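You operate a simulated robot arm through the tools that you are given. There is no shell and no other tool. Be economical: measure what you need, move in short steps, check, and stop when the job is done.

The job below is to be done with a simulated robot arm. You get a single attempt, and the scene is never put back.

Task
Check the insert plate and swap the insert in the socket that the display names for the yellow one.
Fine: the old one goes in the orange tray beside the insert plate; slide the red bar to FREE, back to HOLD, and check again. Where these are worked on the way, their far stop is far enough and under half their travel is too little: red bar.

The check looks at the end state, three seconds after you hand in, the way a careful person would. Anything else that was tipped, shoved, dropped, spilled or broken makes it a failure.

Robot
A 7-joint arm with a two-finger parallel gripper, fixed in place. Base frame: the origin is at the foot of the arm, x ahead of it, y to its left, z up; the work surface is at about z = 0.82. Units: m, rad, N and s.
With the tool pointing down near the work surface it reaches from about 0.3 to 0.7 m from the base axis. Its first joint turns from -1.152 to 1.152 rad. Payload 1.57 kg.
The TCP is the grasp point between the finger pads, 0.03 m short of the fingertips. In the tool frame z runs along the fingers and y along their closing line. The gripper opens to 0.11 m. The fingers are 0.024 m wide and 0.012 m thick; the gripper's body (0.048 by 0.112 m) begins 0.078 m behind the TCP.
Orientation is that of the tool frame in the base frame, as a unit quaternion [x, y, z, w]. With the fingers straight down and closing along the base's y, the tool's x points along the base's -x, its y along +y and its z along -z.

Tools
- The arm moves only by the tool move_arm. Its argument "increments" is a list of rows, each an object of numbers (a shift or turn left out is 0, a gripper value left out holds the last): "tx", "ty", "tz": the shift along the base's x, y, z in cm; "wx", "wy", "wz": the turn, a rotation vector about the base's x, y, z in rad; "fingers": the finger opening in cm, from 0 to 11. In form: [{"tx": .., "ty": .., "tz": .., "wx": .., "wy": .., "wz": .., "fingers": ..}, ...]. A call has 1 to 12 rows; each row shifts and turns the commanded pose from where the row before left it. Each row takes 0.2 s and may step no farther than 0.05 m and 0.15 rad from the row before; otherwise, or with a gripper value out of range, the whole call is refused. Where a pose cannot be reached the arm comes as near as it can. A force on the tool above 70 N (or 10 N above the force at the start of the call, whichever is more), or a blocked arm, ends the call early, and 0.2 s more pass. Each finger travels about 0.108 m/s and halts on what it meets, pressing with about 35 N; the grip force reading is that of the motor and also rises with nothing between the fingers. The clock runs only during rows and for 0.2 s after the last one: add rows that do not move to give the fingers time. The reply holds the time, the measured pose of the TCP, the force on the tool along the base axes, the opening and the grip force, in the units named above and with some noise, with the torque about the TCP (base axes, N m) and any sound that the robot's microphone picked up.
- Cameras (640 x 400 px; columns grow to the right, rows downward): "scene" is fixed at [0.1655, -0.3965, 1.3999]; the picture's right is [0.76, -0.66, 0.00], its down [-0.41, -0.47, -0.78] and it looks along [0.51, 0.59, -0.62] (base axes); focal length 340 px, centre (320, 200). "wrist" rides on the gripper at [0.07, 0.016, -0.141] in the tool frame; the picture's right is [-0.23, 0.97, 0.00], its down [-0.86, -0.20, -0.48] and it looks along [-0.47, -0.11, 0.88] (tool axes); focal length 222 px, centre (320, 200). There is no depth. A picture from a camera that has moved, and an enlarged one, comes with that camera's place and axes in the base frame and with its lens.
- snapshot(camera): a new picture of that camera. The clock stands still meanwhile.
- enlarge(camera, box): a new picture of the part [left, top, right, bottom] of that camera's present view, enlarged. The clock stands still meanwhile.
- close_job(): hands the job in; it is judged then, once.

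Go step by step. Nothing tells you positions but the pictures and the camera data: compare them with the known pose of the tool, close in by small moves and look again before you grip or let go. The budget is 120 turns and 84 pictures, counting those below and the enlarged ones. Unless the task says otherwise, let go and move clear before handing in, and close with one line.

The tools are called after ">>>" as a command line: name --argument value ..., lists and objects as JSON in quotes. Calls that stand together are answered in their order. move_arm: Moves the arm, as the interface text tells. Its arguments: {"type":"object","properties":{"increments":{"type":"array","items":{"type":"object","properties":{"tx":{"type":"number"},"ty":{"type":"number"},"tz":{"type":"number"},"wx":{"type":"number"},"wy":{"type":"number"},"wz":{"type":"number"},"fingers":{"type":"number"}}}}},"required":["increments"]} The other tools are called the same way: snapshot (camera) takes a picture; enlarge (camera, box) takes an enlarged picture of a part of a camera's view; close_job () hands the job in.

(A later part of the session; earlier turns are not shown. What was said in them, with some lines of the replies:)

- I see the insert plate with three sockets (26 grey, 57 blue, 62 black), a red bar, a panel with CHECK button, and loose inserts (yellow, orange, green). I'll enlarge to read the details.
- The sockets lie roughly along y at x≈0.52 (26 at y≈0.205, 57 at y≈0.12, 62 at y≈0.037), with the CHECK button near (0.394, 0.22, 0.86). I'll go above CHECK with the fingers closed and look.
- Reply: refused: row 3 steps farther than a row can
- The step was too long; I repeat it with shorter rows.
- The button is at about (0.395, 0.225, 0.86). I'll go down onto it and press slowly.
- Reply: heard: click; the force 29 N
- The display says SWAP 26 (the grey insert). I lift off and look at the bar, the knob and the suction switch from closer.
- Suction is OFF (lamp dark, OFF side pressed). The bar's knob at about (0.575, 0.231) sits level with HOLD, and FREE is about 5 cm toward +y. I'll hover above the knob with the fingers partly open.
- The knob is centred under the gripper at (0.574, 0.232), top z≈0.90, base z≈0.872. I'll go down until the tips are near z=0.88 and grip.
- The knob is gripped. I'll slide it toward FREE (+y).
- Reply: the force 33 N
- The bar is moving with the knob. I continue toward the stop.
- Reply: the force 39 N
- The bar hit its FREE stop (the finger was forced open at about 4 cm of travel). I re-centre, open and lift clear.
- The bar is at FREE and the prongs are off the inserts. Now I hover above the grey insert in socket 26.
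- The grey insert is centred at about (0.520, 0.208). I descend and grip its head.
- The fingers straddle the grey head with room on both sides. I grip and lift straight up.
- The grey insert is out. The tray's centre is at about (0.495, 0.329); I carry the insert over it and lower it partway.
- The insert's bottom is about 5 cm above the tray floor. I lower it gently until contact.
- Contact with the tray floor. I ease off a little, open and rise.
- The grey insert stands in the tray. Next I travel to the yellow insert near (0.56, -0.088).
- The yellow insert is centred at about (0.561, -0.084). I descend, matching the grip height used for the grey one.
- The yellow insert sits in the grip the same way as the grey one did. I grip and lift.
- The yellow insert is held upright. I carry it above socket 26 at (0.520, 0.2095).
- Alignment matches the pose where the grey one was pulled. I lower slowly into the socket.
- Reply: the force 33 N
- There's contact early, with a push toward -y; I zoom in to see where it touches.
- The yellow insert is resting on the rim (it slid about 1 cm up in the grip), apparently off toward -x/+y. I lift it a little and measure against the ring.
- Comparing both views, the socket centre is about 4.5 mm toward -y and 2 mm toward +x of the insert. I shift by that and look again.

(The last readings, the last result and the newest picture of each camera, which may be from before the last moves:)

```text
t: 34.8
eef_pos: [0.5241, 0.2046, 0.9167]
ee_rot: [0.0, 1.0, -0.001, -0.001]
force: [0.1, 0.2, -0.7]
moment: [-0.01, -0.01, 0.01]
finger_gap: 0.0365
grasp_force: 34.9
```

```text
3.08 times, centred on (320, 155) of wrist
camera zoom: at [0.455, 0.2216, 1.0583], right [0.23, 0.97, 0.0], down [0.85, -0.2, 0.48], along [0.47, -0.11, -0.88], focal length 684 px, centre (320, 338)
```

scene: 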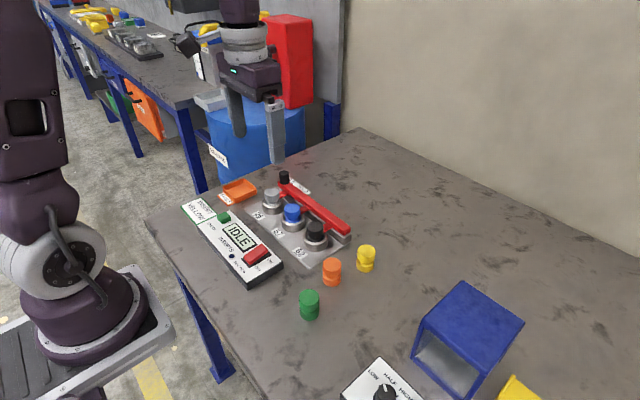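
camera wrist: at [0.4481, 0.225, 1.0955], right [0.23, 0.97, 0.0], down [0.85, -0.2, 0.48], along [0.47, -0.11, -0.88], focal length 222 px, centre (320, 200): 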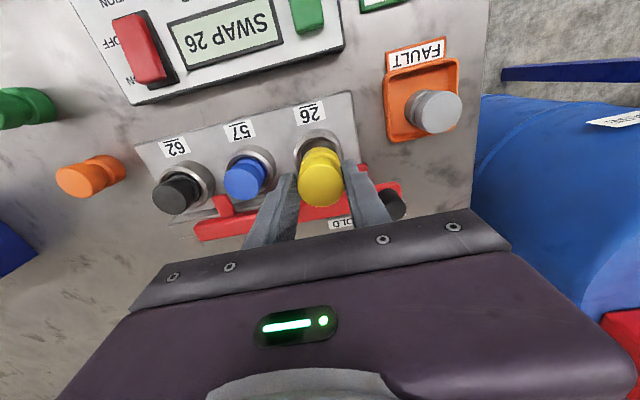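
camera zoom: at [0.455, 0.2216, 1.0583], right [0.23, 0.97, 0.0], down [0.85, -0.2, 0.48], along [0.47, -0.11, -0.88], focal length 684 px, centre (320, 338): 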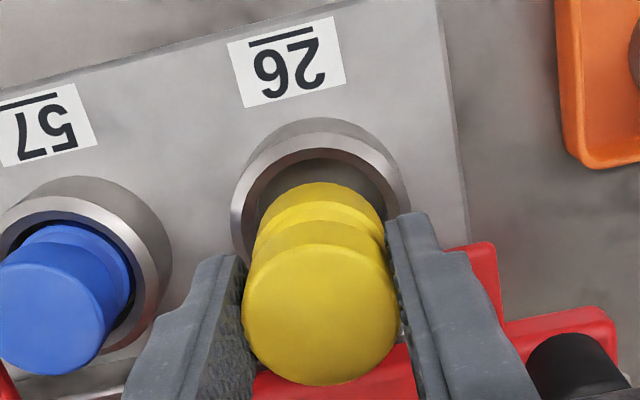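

The insert is now centred over the ring in both views. I lower it in small steps.

>>> move_arm --increments '[{"tx": 0.05, "tz": -1}, {"tz": -0.5}, {"tz": -0.4}, {"tz": -0.4}, {"tz": -0.4}, {"tz": -0.3}, {}]'

>>> enlarge --camera "scene" --box '[250, 170, 314, 210]'

```text
t: 36.4
eef_pos: [0.5231, 0.2051, 0.8859]
ee_rot: [0.001, 1.0, -0.001, 0.0]
force: [0.3, -0.4, -0.2]
moment: [0.0, -0.03, 0.04]
finger_gap: 0.0364
grasp_force: 34.4
```

```text
10.00 times, centred on (282, 190) of scene
camera zoom: at [0.1655, -0.3965, 1.3999], right [0.76, -0.66, 0.0], down [-0.41, -0.47, -0.78], along [0.51, 0.59, -0.62], focal length 3403 px, centre (700, 300)
```

zoom: 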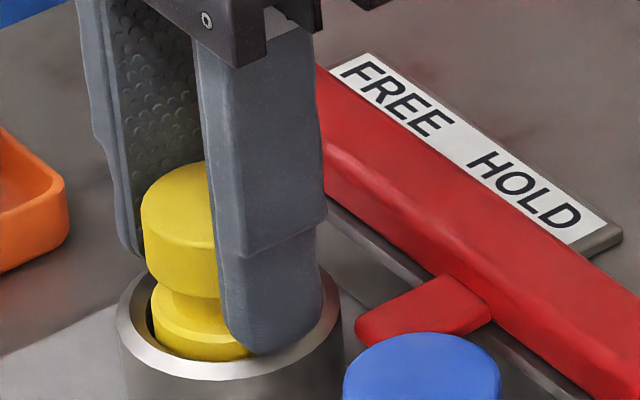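

It's in the ring with no contact force. I release it, rise, and check its seating.

>>> move_arm --increments '[{"tz": -0.15}, {"tz": -0.15}, {"fingers": 5.2}, {}, {"tz": 2}, {"tz": 4}, {"tz": 3}, {}]'

>>> enlarge --camera "scene" --box '[240, 160, 352, 230]'

>>> snapshot --camera "wrist"

```text
t: 38.2
eef_pos: [0.5252, 0.205, 0.9737]
ee_rot: [0.002, 1.0, 0.0, -0.001]
force: [0.5, -0.5, -0.2]
moment: [0.01, 0.02, -0.03]
finger_gap: 0.052
grasp_force: 0.0
```

```text
5.71 times, centred on (296, 195) of scene
camera zoom: at [0.1655, -0.3965, 1.3999], right [0.76, -0.66, 0.0], down [-0.41, -0.47, -0.78], along [0.51, 0.59, -0.62], focal length 1944 px, centre (457, 229)
```

zoom: 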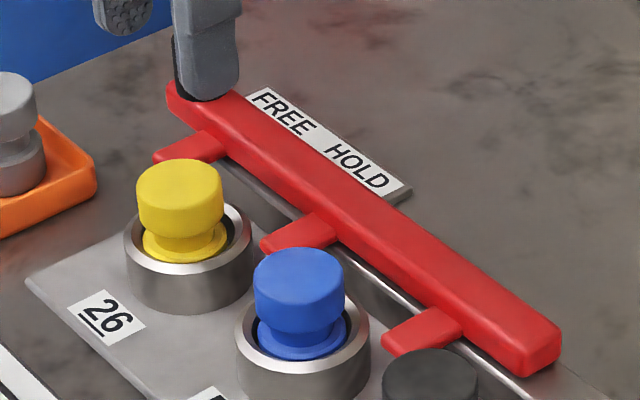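

```text
36 pictures are left
camera wrist: at [0.4552, 0.2214, 1.116], right [0.23, 0.97, 0.0], down [0.85, -0.2, 0.48], along [0.47, -0.11, -0.88], focal length 222 px, centre (320, 200)
```

wrist: 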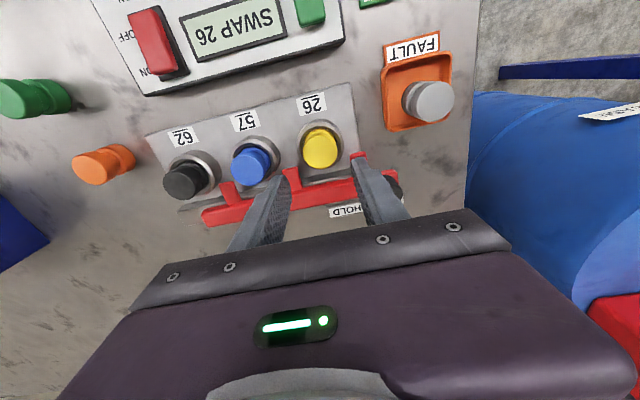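

The yellow insert is seated like its neighbours. Now I return to the knob at about (0.577, 0.273) to slide the bar back to HOLD.

>>> move_arm --increments '[{"tz": 1.5, "fingers": 6}, {"tx": 2.6, "ty": 3.4}, {"tx": 2.6, "ty": 3.4}, {"tz": -1}, {}]'

>>> snapshot --camera "wrist"

```text
t: 39.4
eef_pos: [0.5773, 0.2744, 0.9788]
ee_rot: [0.001, 1.0, 0.001, -0.001]
force: [0.2, -0.4, -0.4]
moment: [0.03, -0.02, 0.01]
finger_gap: 0.06
grasp_force: 0.0
```

```text
35 pictures are left
camera wrist: at [0.5092, 0.2905, 1.1201], right [0.23, 0.97, 0.0], down [0.85, -0.2, 0.48], along [0.47, -0.11, -0.88], focal length 222 px, centre (320, 200)
```

wrist: 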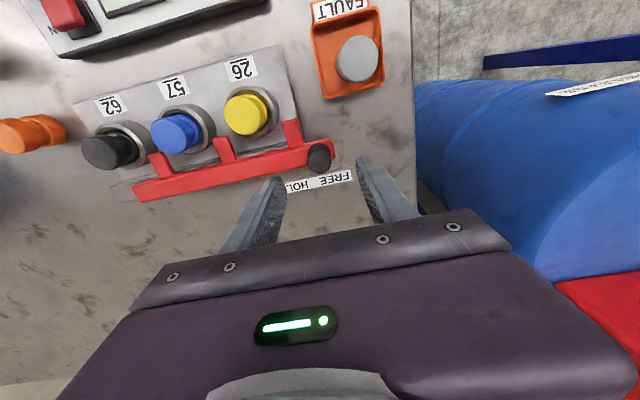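

Centred. I go down, grip the knob and slide toward HOLD.

>>> move_arm --increments '[{"tz": -3}, {"tz": -2.5}, {"tz": -1.4}, {"fingers": 2}, {}, {}, {"ty": -0.7}, {"ty": -0.7}, {"ty": -0.7}, {"ty": -0.7}, {}]'

>>> enlarge --camera "scene" --box '[230, 140, 374, 230]'

```text
t: 41.8
eef_pos: [0.5759, 0.2432, 0.9086]
ee_rot: [-0.001, 1.0, -0.001, -0.001]
force: [-7.7, 0.3, -9.7]
moment: [0.5, 0.02, -0.08]
finger_gap: 0.0256
grasp_force: 36.8
```

```text
4.44 times, centred on (302, 185) of scene
camera zoom: at [0.1655, -0.3965, 1.3999], right [0.76, -0.66, 0.0], down [-0.41, -0.47, -0.78], along [0.51, 0.59, -0.62], focal length 1512 px, centre (400, 267)
```

zoom: 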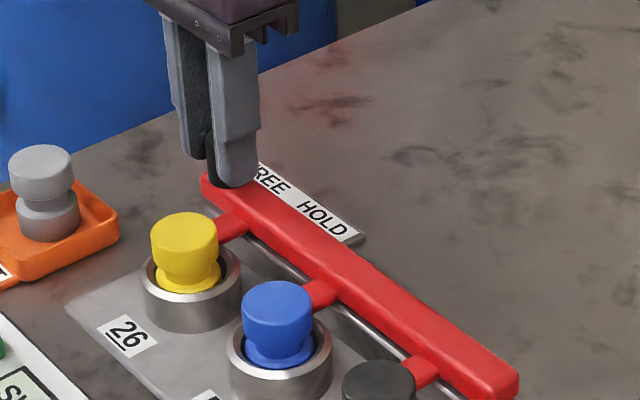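

It slides freely. I continue to the HOLD stop.

>>> move_arm --increments '[{"ty": -0.4, "tx": -0.1, "tz": -0.1}, {"ty": -0.3}, {"ty": -0.3}, {"ty": -0.2}, {"ty": -0.2}, {"ty": -0.2}, {}]'

>>> enlarge --camera "scene" --box '[230, 140, 374, 230]'

```text
t: 43.4
eef_pos: [0.5769, 0.2299, 0.9095]
ee_rot: [0.0, 1.0, 0.002, 0.002]
force: [22.4, 15.6, -14.8]
moment: [-0.1, -0.87, 0.04]
finger_gap: 0.0254
grasp_force: 37.2
```

```text
4.44 times, centred on (302, 185) of scene
camera zoom: at [0.1664, -0.396, 1.3999], right [0.76, -0.66, 0.0], down [-0.41, -0.47, -0.78], along [0.51, 0.59, -0.62], focal length 1512 px, centre (400, 267)
```

zoom: 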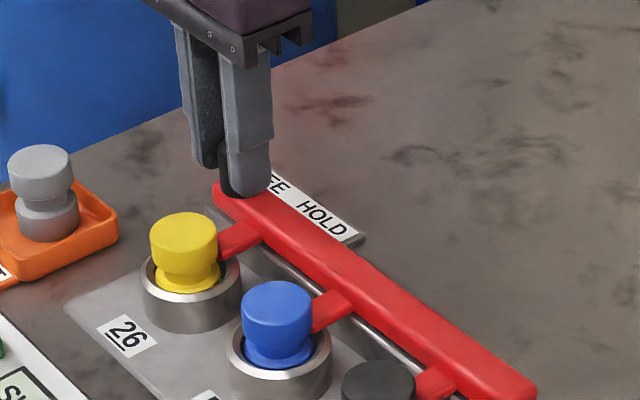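

The force is building at the original knob position, which suggests the stop. One more small push, then release and lift.

>>> move_arm --increments '[{"ty": -0.2}, {"ty": -0.2}, {}]'

>>> move_arm --increments '[{"ty": 0.4, "fingers": 6}, {}, {}, {"tz": 2}, {"tz": 4}, {"tz": 3}, {}]'

>>> snapshot --camera "wrist"

>>> enlarge --camera "scene" --box '[250, 160, 350, 224]'

```text
t: 44.2
eef_pos: [0.5749, 0.2284, 0.9091]
ee_rot: [-0.001, 1.0, 0.004, 0.003]
force: [24.7, 42.5, -8.4]
moment: [0.38, -0.02, 0.1]
finger_gap: 0.0256
grasp_force: 37.3
```

```text
t: 45.8
eef_pos: [0.5753, 0.2288, 0.9983]
ee_rot: [0.001, 1.0, 0.001, 0.0]
force: [-0.9, 0.1, -0.1]
moment: [0.06, -0.05, -0.01]
finger_gap: 0.0599
grasp_force: 0.0
```

```text
32 pictures are left
camera wrist: at [0.5073, 0.2463, 1.1404], right [0.23, 0.97, 0.0], down [0.86, -0.2, 0.48], along [0.47, -0.11, -0.88], focal length 222 px, centre (320, 200)
```

wrist: 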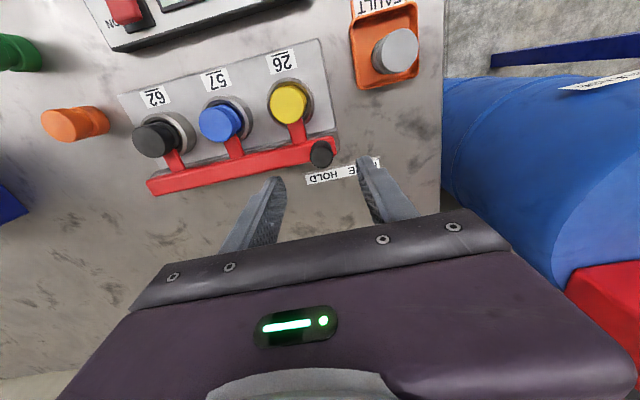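

```text
6.25 times, centred on (300, 192) of scene
camera zoom: at [0.1655, -0.3965, 1.3999], right [0.76, -0.66, 0.0], down [-0.41, -0.47, -0.78], along [0.51, 0.59, -0.62], focal length 2127 px, centre (445, 250)
```

zoom: 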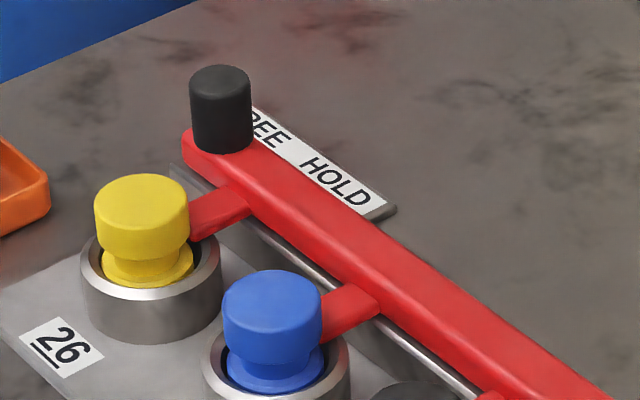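

The bar is back at HOLD exactly as at the start, with yellow in socket 26. Now I go press CHECK again.

>>> move_arm --increments '[{"tx": -4.5, "fingers": 0}, {"tx": -4.5}, {"tx": -4.5}, {"tx": -4.5, "ty": -0.3}, {"tz": -4}, {"tz": -3}, {"tz": -2}, {"tz": -1}, {}]'

>>> enlarge --camera "scene" --box '[170, 140, 330, 240]'

```text
t: 47.8
eef_pos: [0.3935, 0.227, 0.8981]
ee_rot: [0.001, 1.0, -0.001, 0.0]
force: [-0.2, 0.4, -0.5]
moment: [0.0, -0.01, 0.01]
finger_gap: 0.0
grasp_force: 21.8
```

```text
4.00 times, centred on (250, 190) of scene
camera zoom: at [0.1655, -0.3965, 1.3999], right [0.76, -0.66, 0.0], down [-0.41, -0.47, -0.78], along [0.51, 0.59, -0.62], focal length 1361 px, centre (600, 240)
```

zoom: 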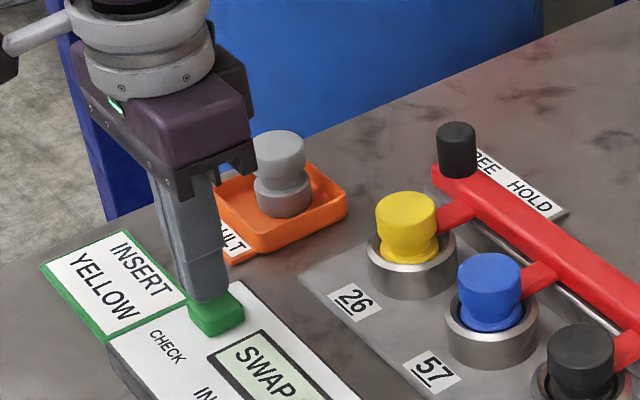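

Above the button; I press.

>>> move_arm --increments '[{"tz": -0.5}, {"tz": -0.4}, {"tz": -0.3}, {"tz": -0.3}, {"tz": -0.3}, {"tz": -0.2}]'

>>> enlarge --camera "scene" --box '[170, 160, 330, 260]'

```text
t: 49.2
eef_pos: [0.3945, 0.2268, 0.8793]
ee_rot: [-0.001, 1.0, 0.0, 0.001]
force: [-8.9, 6.5, 31.8]
moment: [0.19, 0.28, -0.07]
finger_gap: 0.0002
grasp_force: 21.4
heard: click
```

```text
4.00 times, centred on (250, 210) of scene
camera zoom: at [0.1649, -0.3966, 1.3999], right [0.76, -0.66, 0.0], down [-0.41, -0.47, -0.78], along [0.51, 0.59, -0.62], focal length 1361 px, centre (600, 160)
```

zoom: 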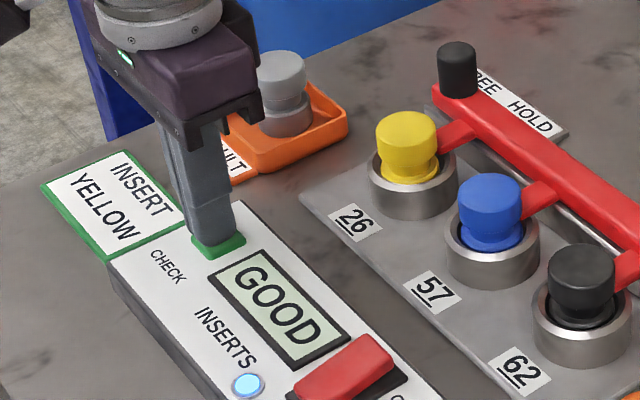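

The display reads GOOD. I lift clear and take a final look, including at the now-lit lamp.

>>> move_arm --increments '[{"tz": 2}, {"tz": 4}, {"tz": 4}, {"tz": 3}, {}]'

>>> snapshot --camera "scene"

>>> enlarge --camera "scene" --box '[200, 190, 328, 270]'

```text
t: 50.4
eef_pos: [0.3936, 0.2256, 1.0075]
ee_rot: [0.001, 1.0, 0.0, 0.001]
force: [-0.9, 0.7, -0.1]
moment: [0.0, -0.01, 0.03]
finger_gap: 0.0
grasp_force: 21.8
```

```text
28 pictures are left
```

scene: 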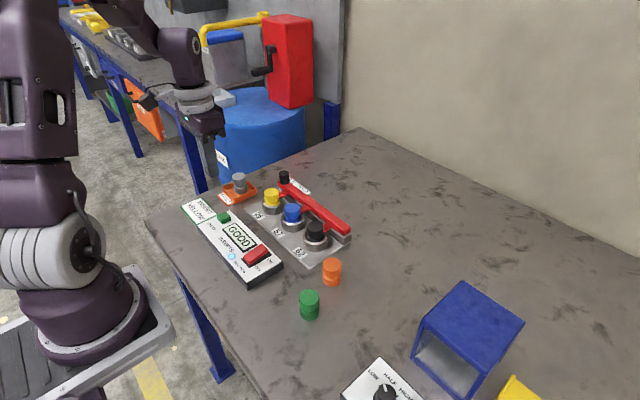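

```text
5.00 times, centred on (264, 230) of scene
camera zoom: at [0.1655, -0.3966, 1.3999], right [0.76, -0.66, 0.0], down [-0.41, -0.47, -0.78], along [0.51, 0.59, -0.62], focal length 1701 px, centre (600, 50)
```

zoom: 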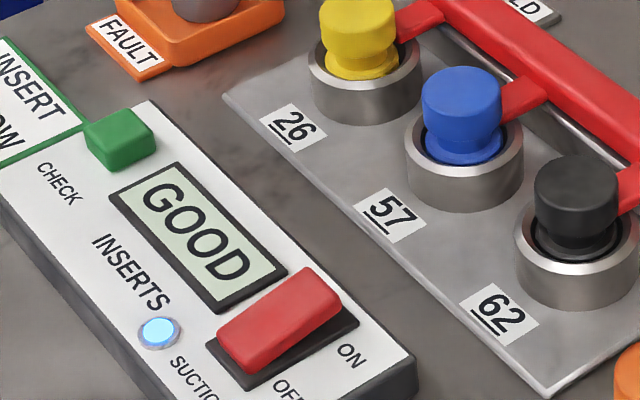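

Everything is as asked: the display reads GOOD, yellow is in socket 26, grey is in the tray, the bar is at HOLD, the suction switch is untouched, and the arm is clear.

>>> close_job

```text
The job is handed in.
```

The yellow insert is now in socket 26, the old grey one is in the orange FAULT tray, the red bar went to FREE and back to HOLD, and the second check read GOOD.
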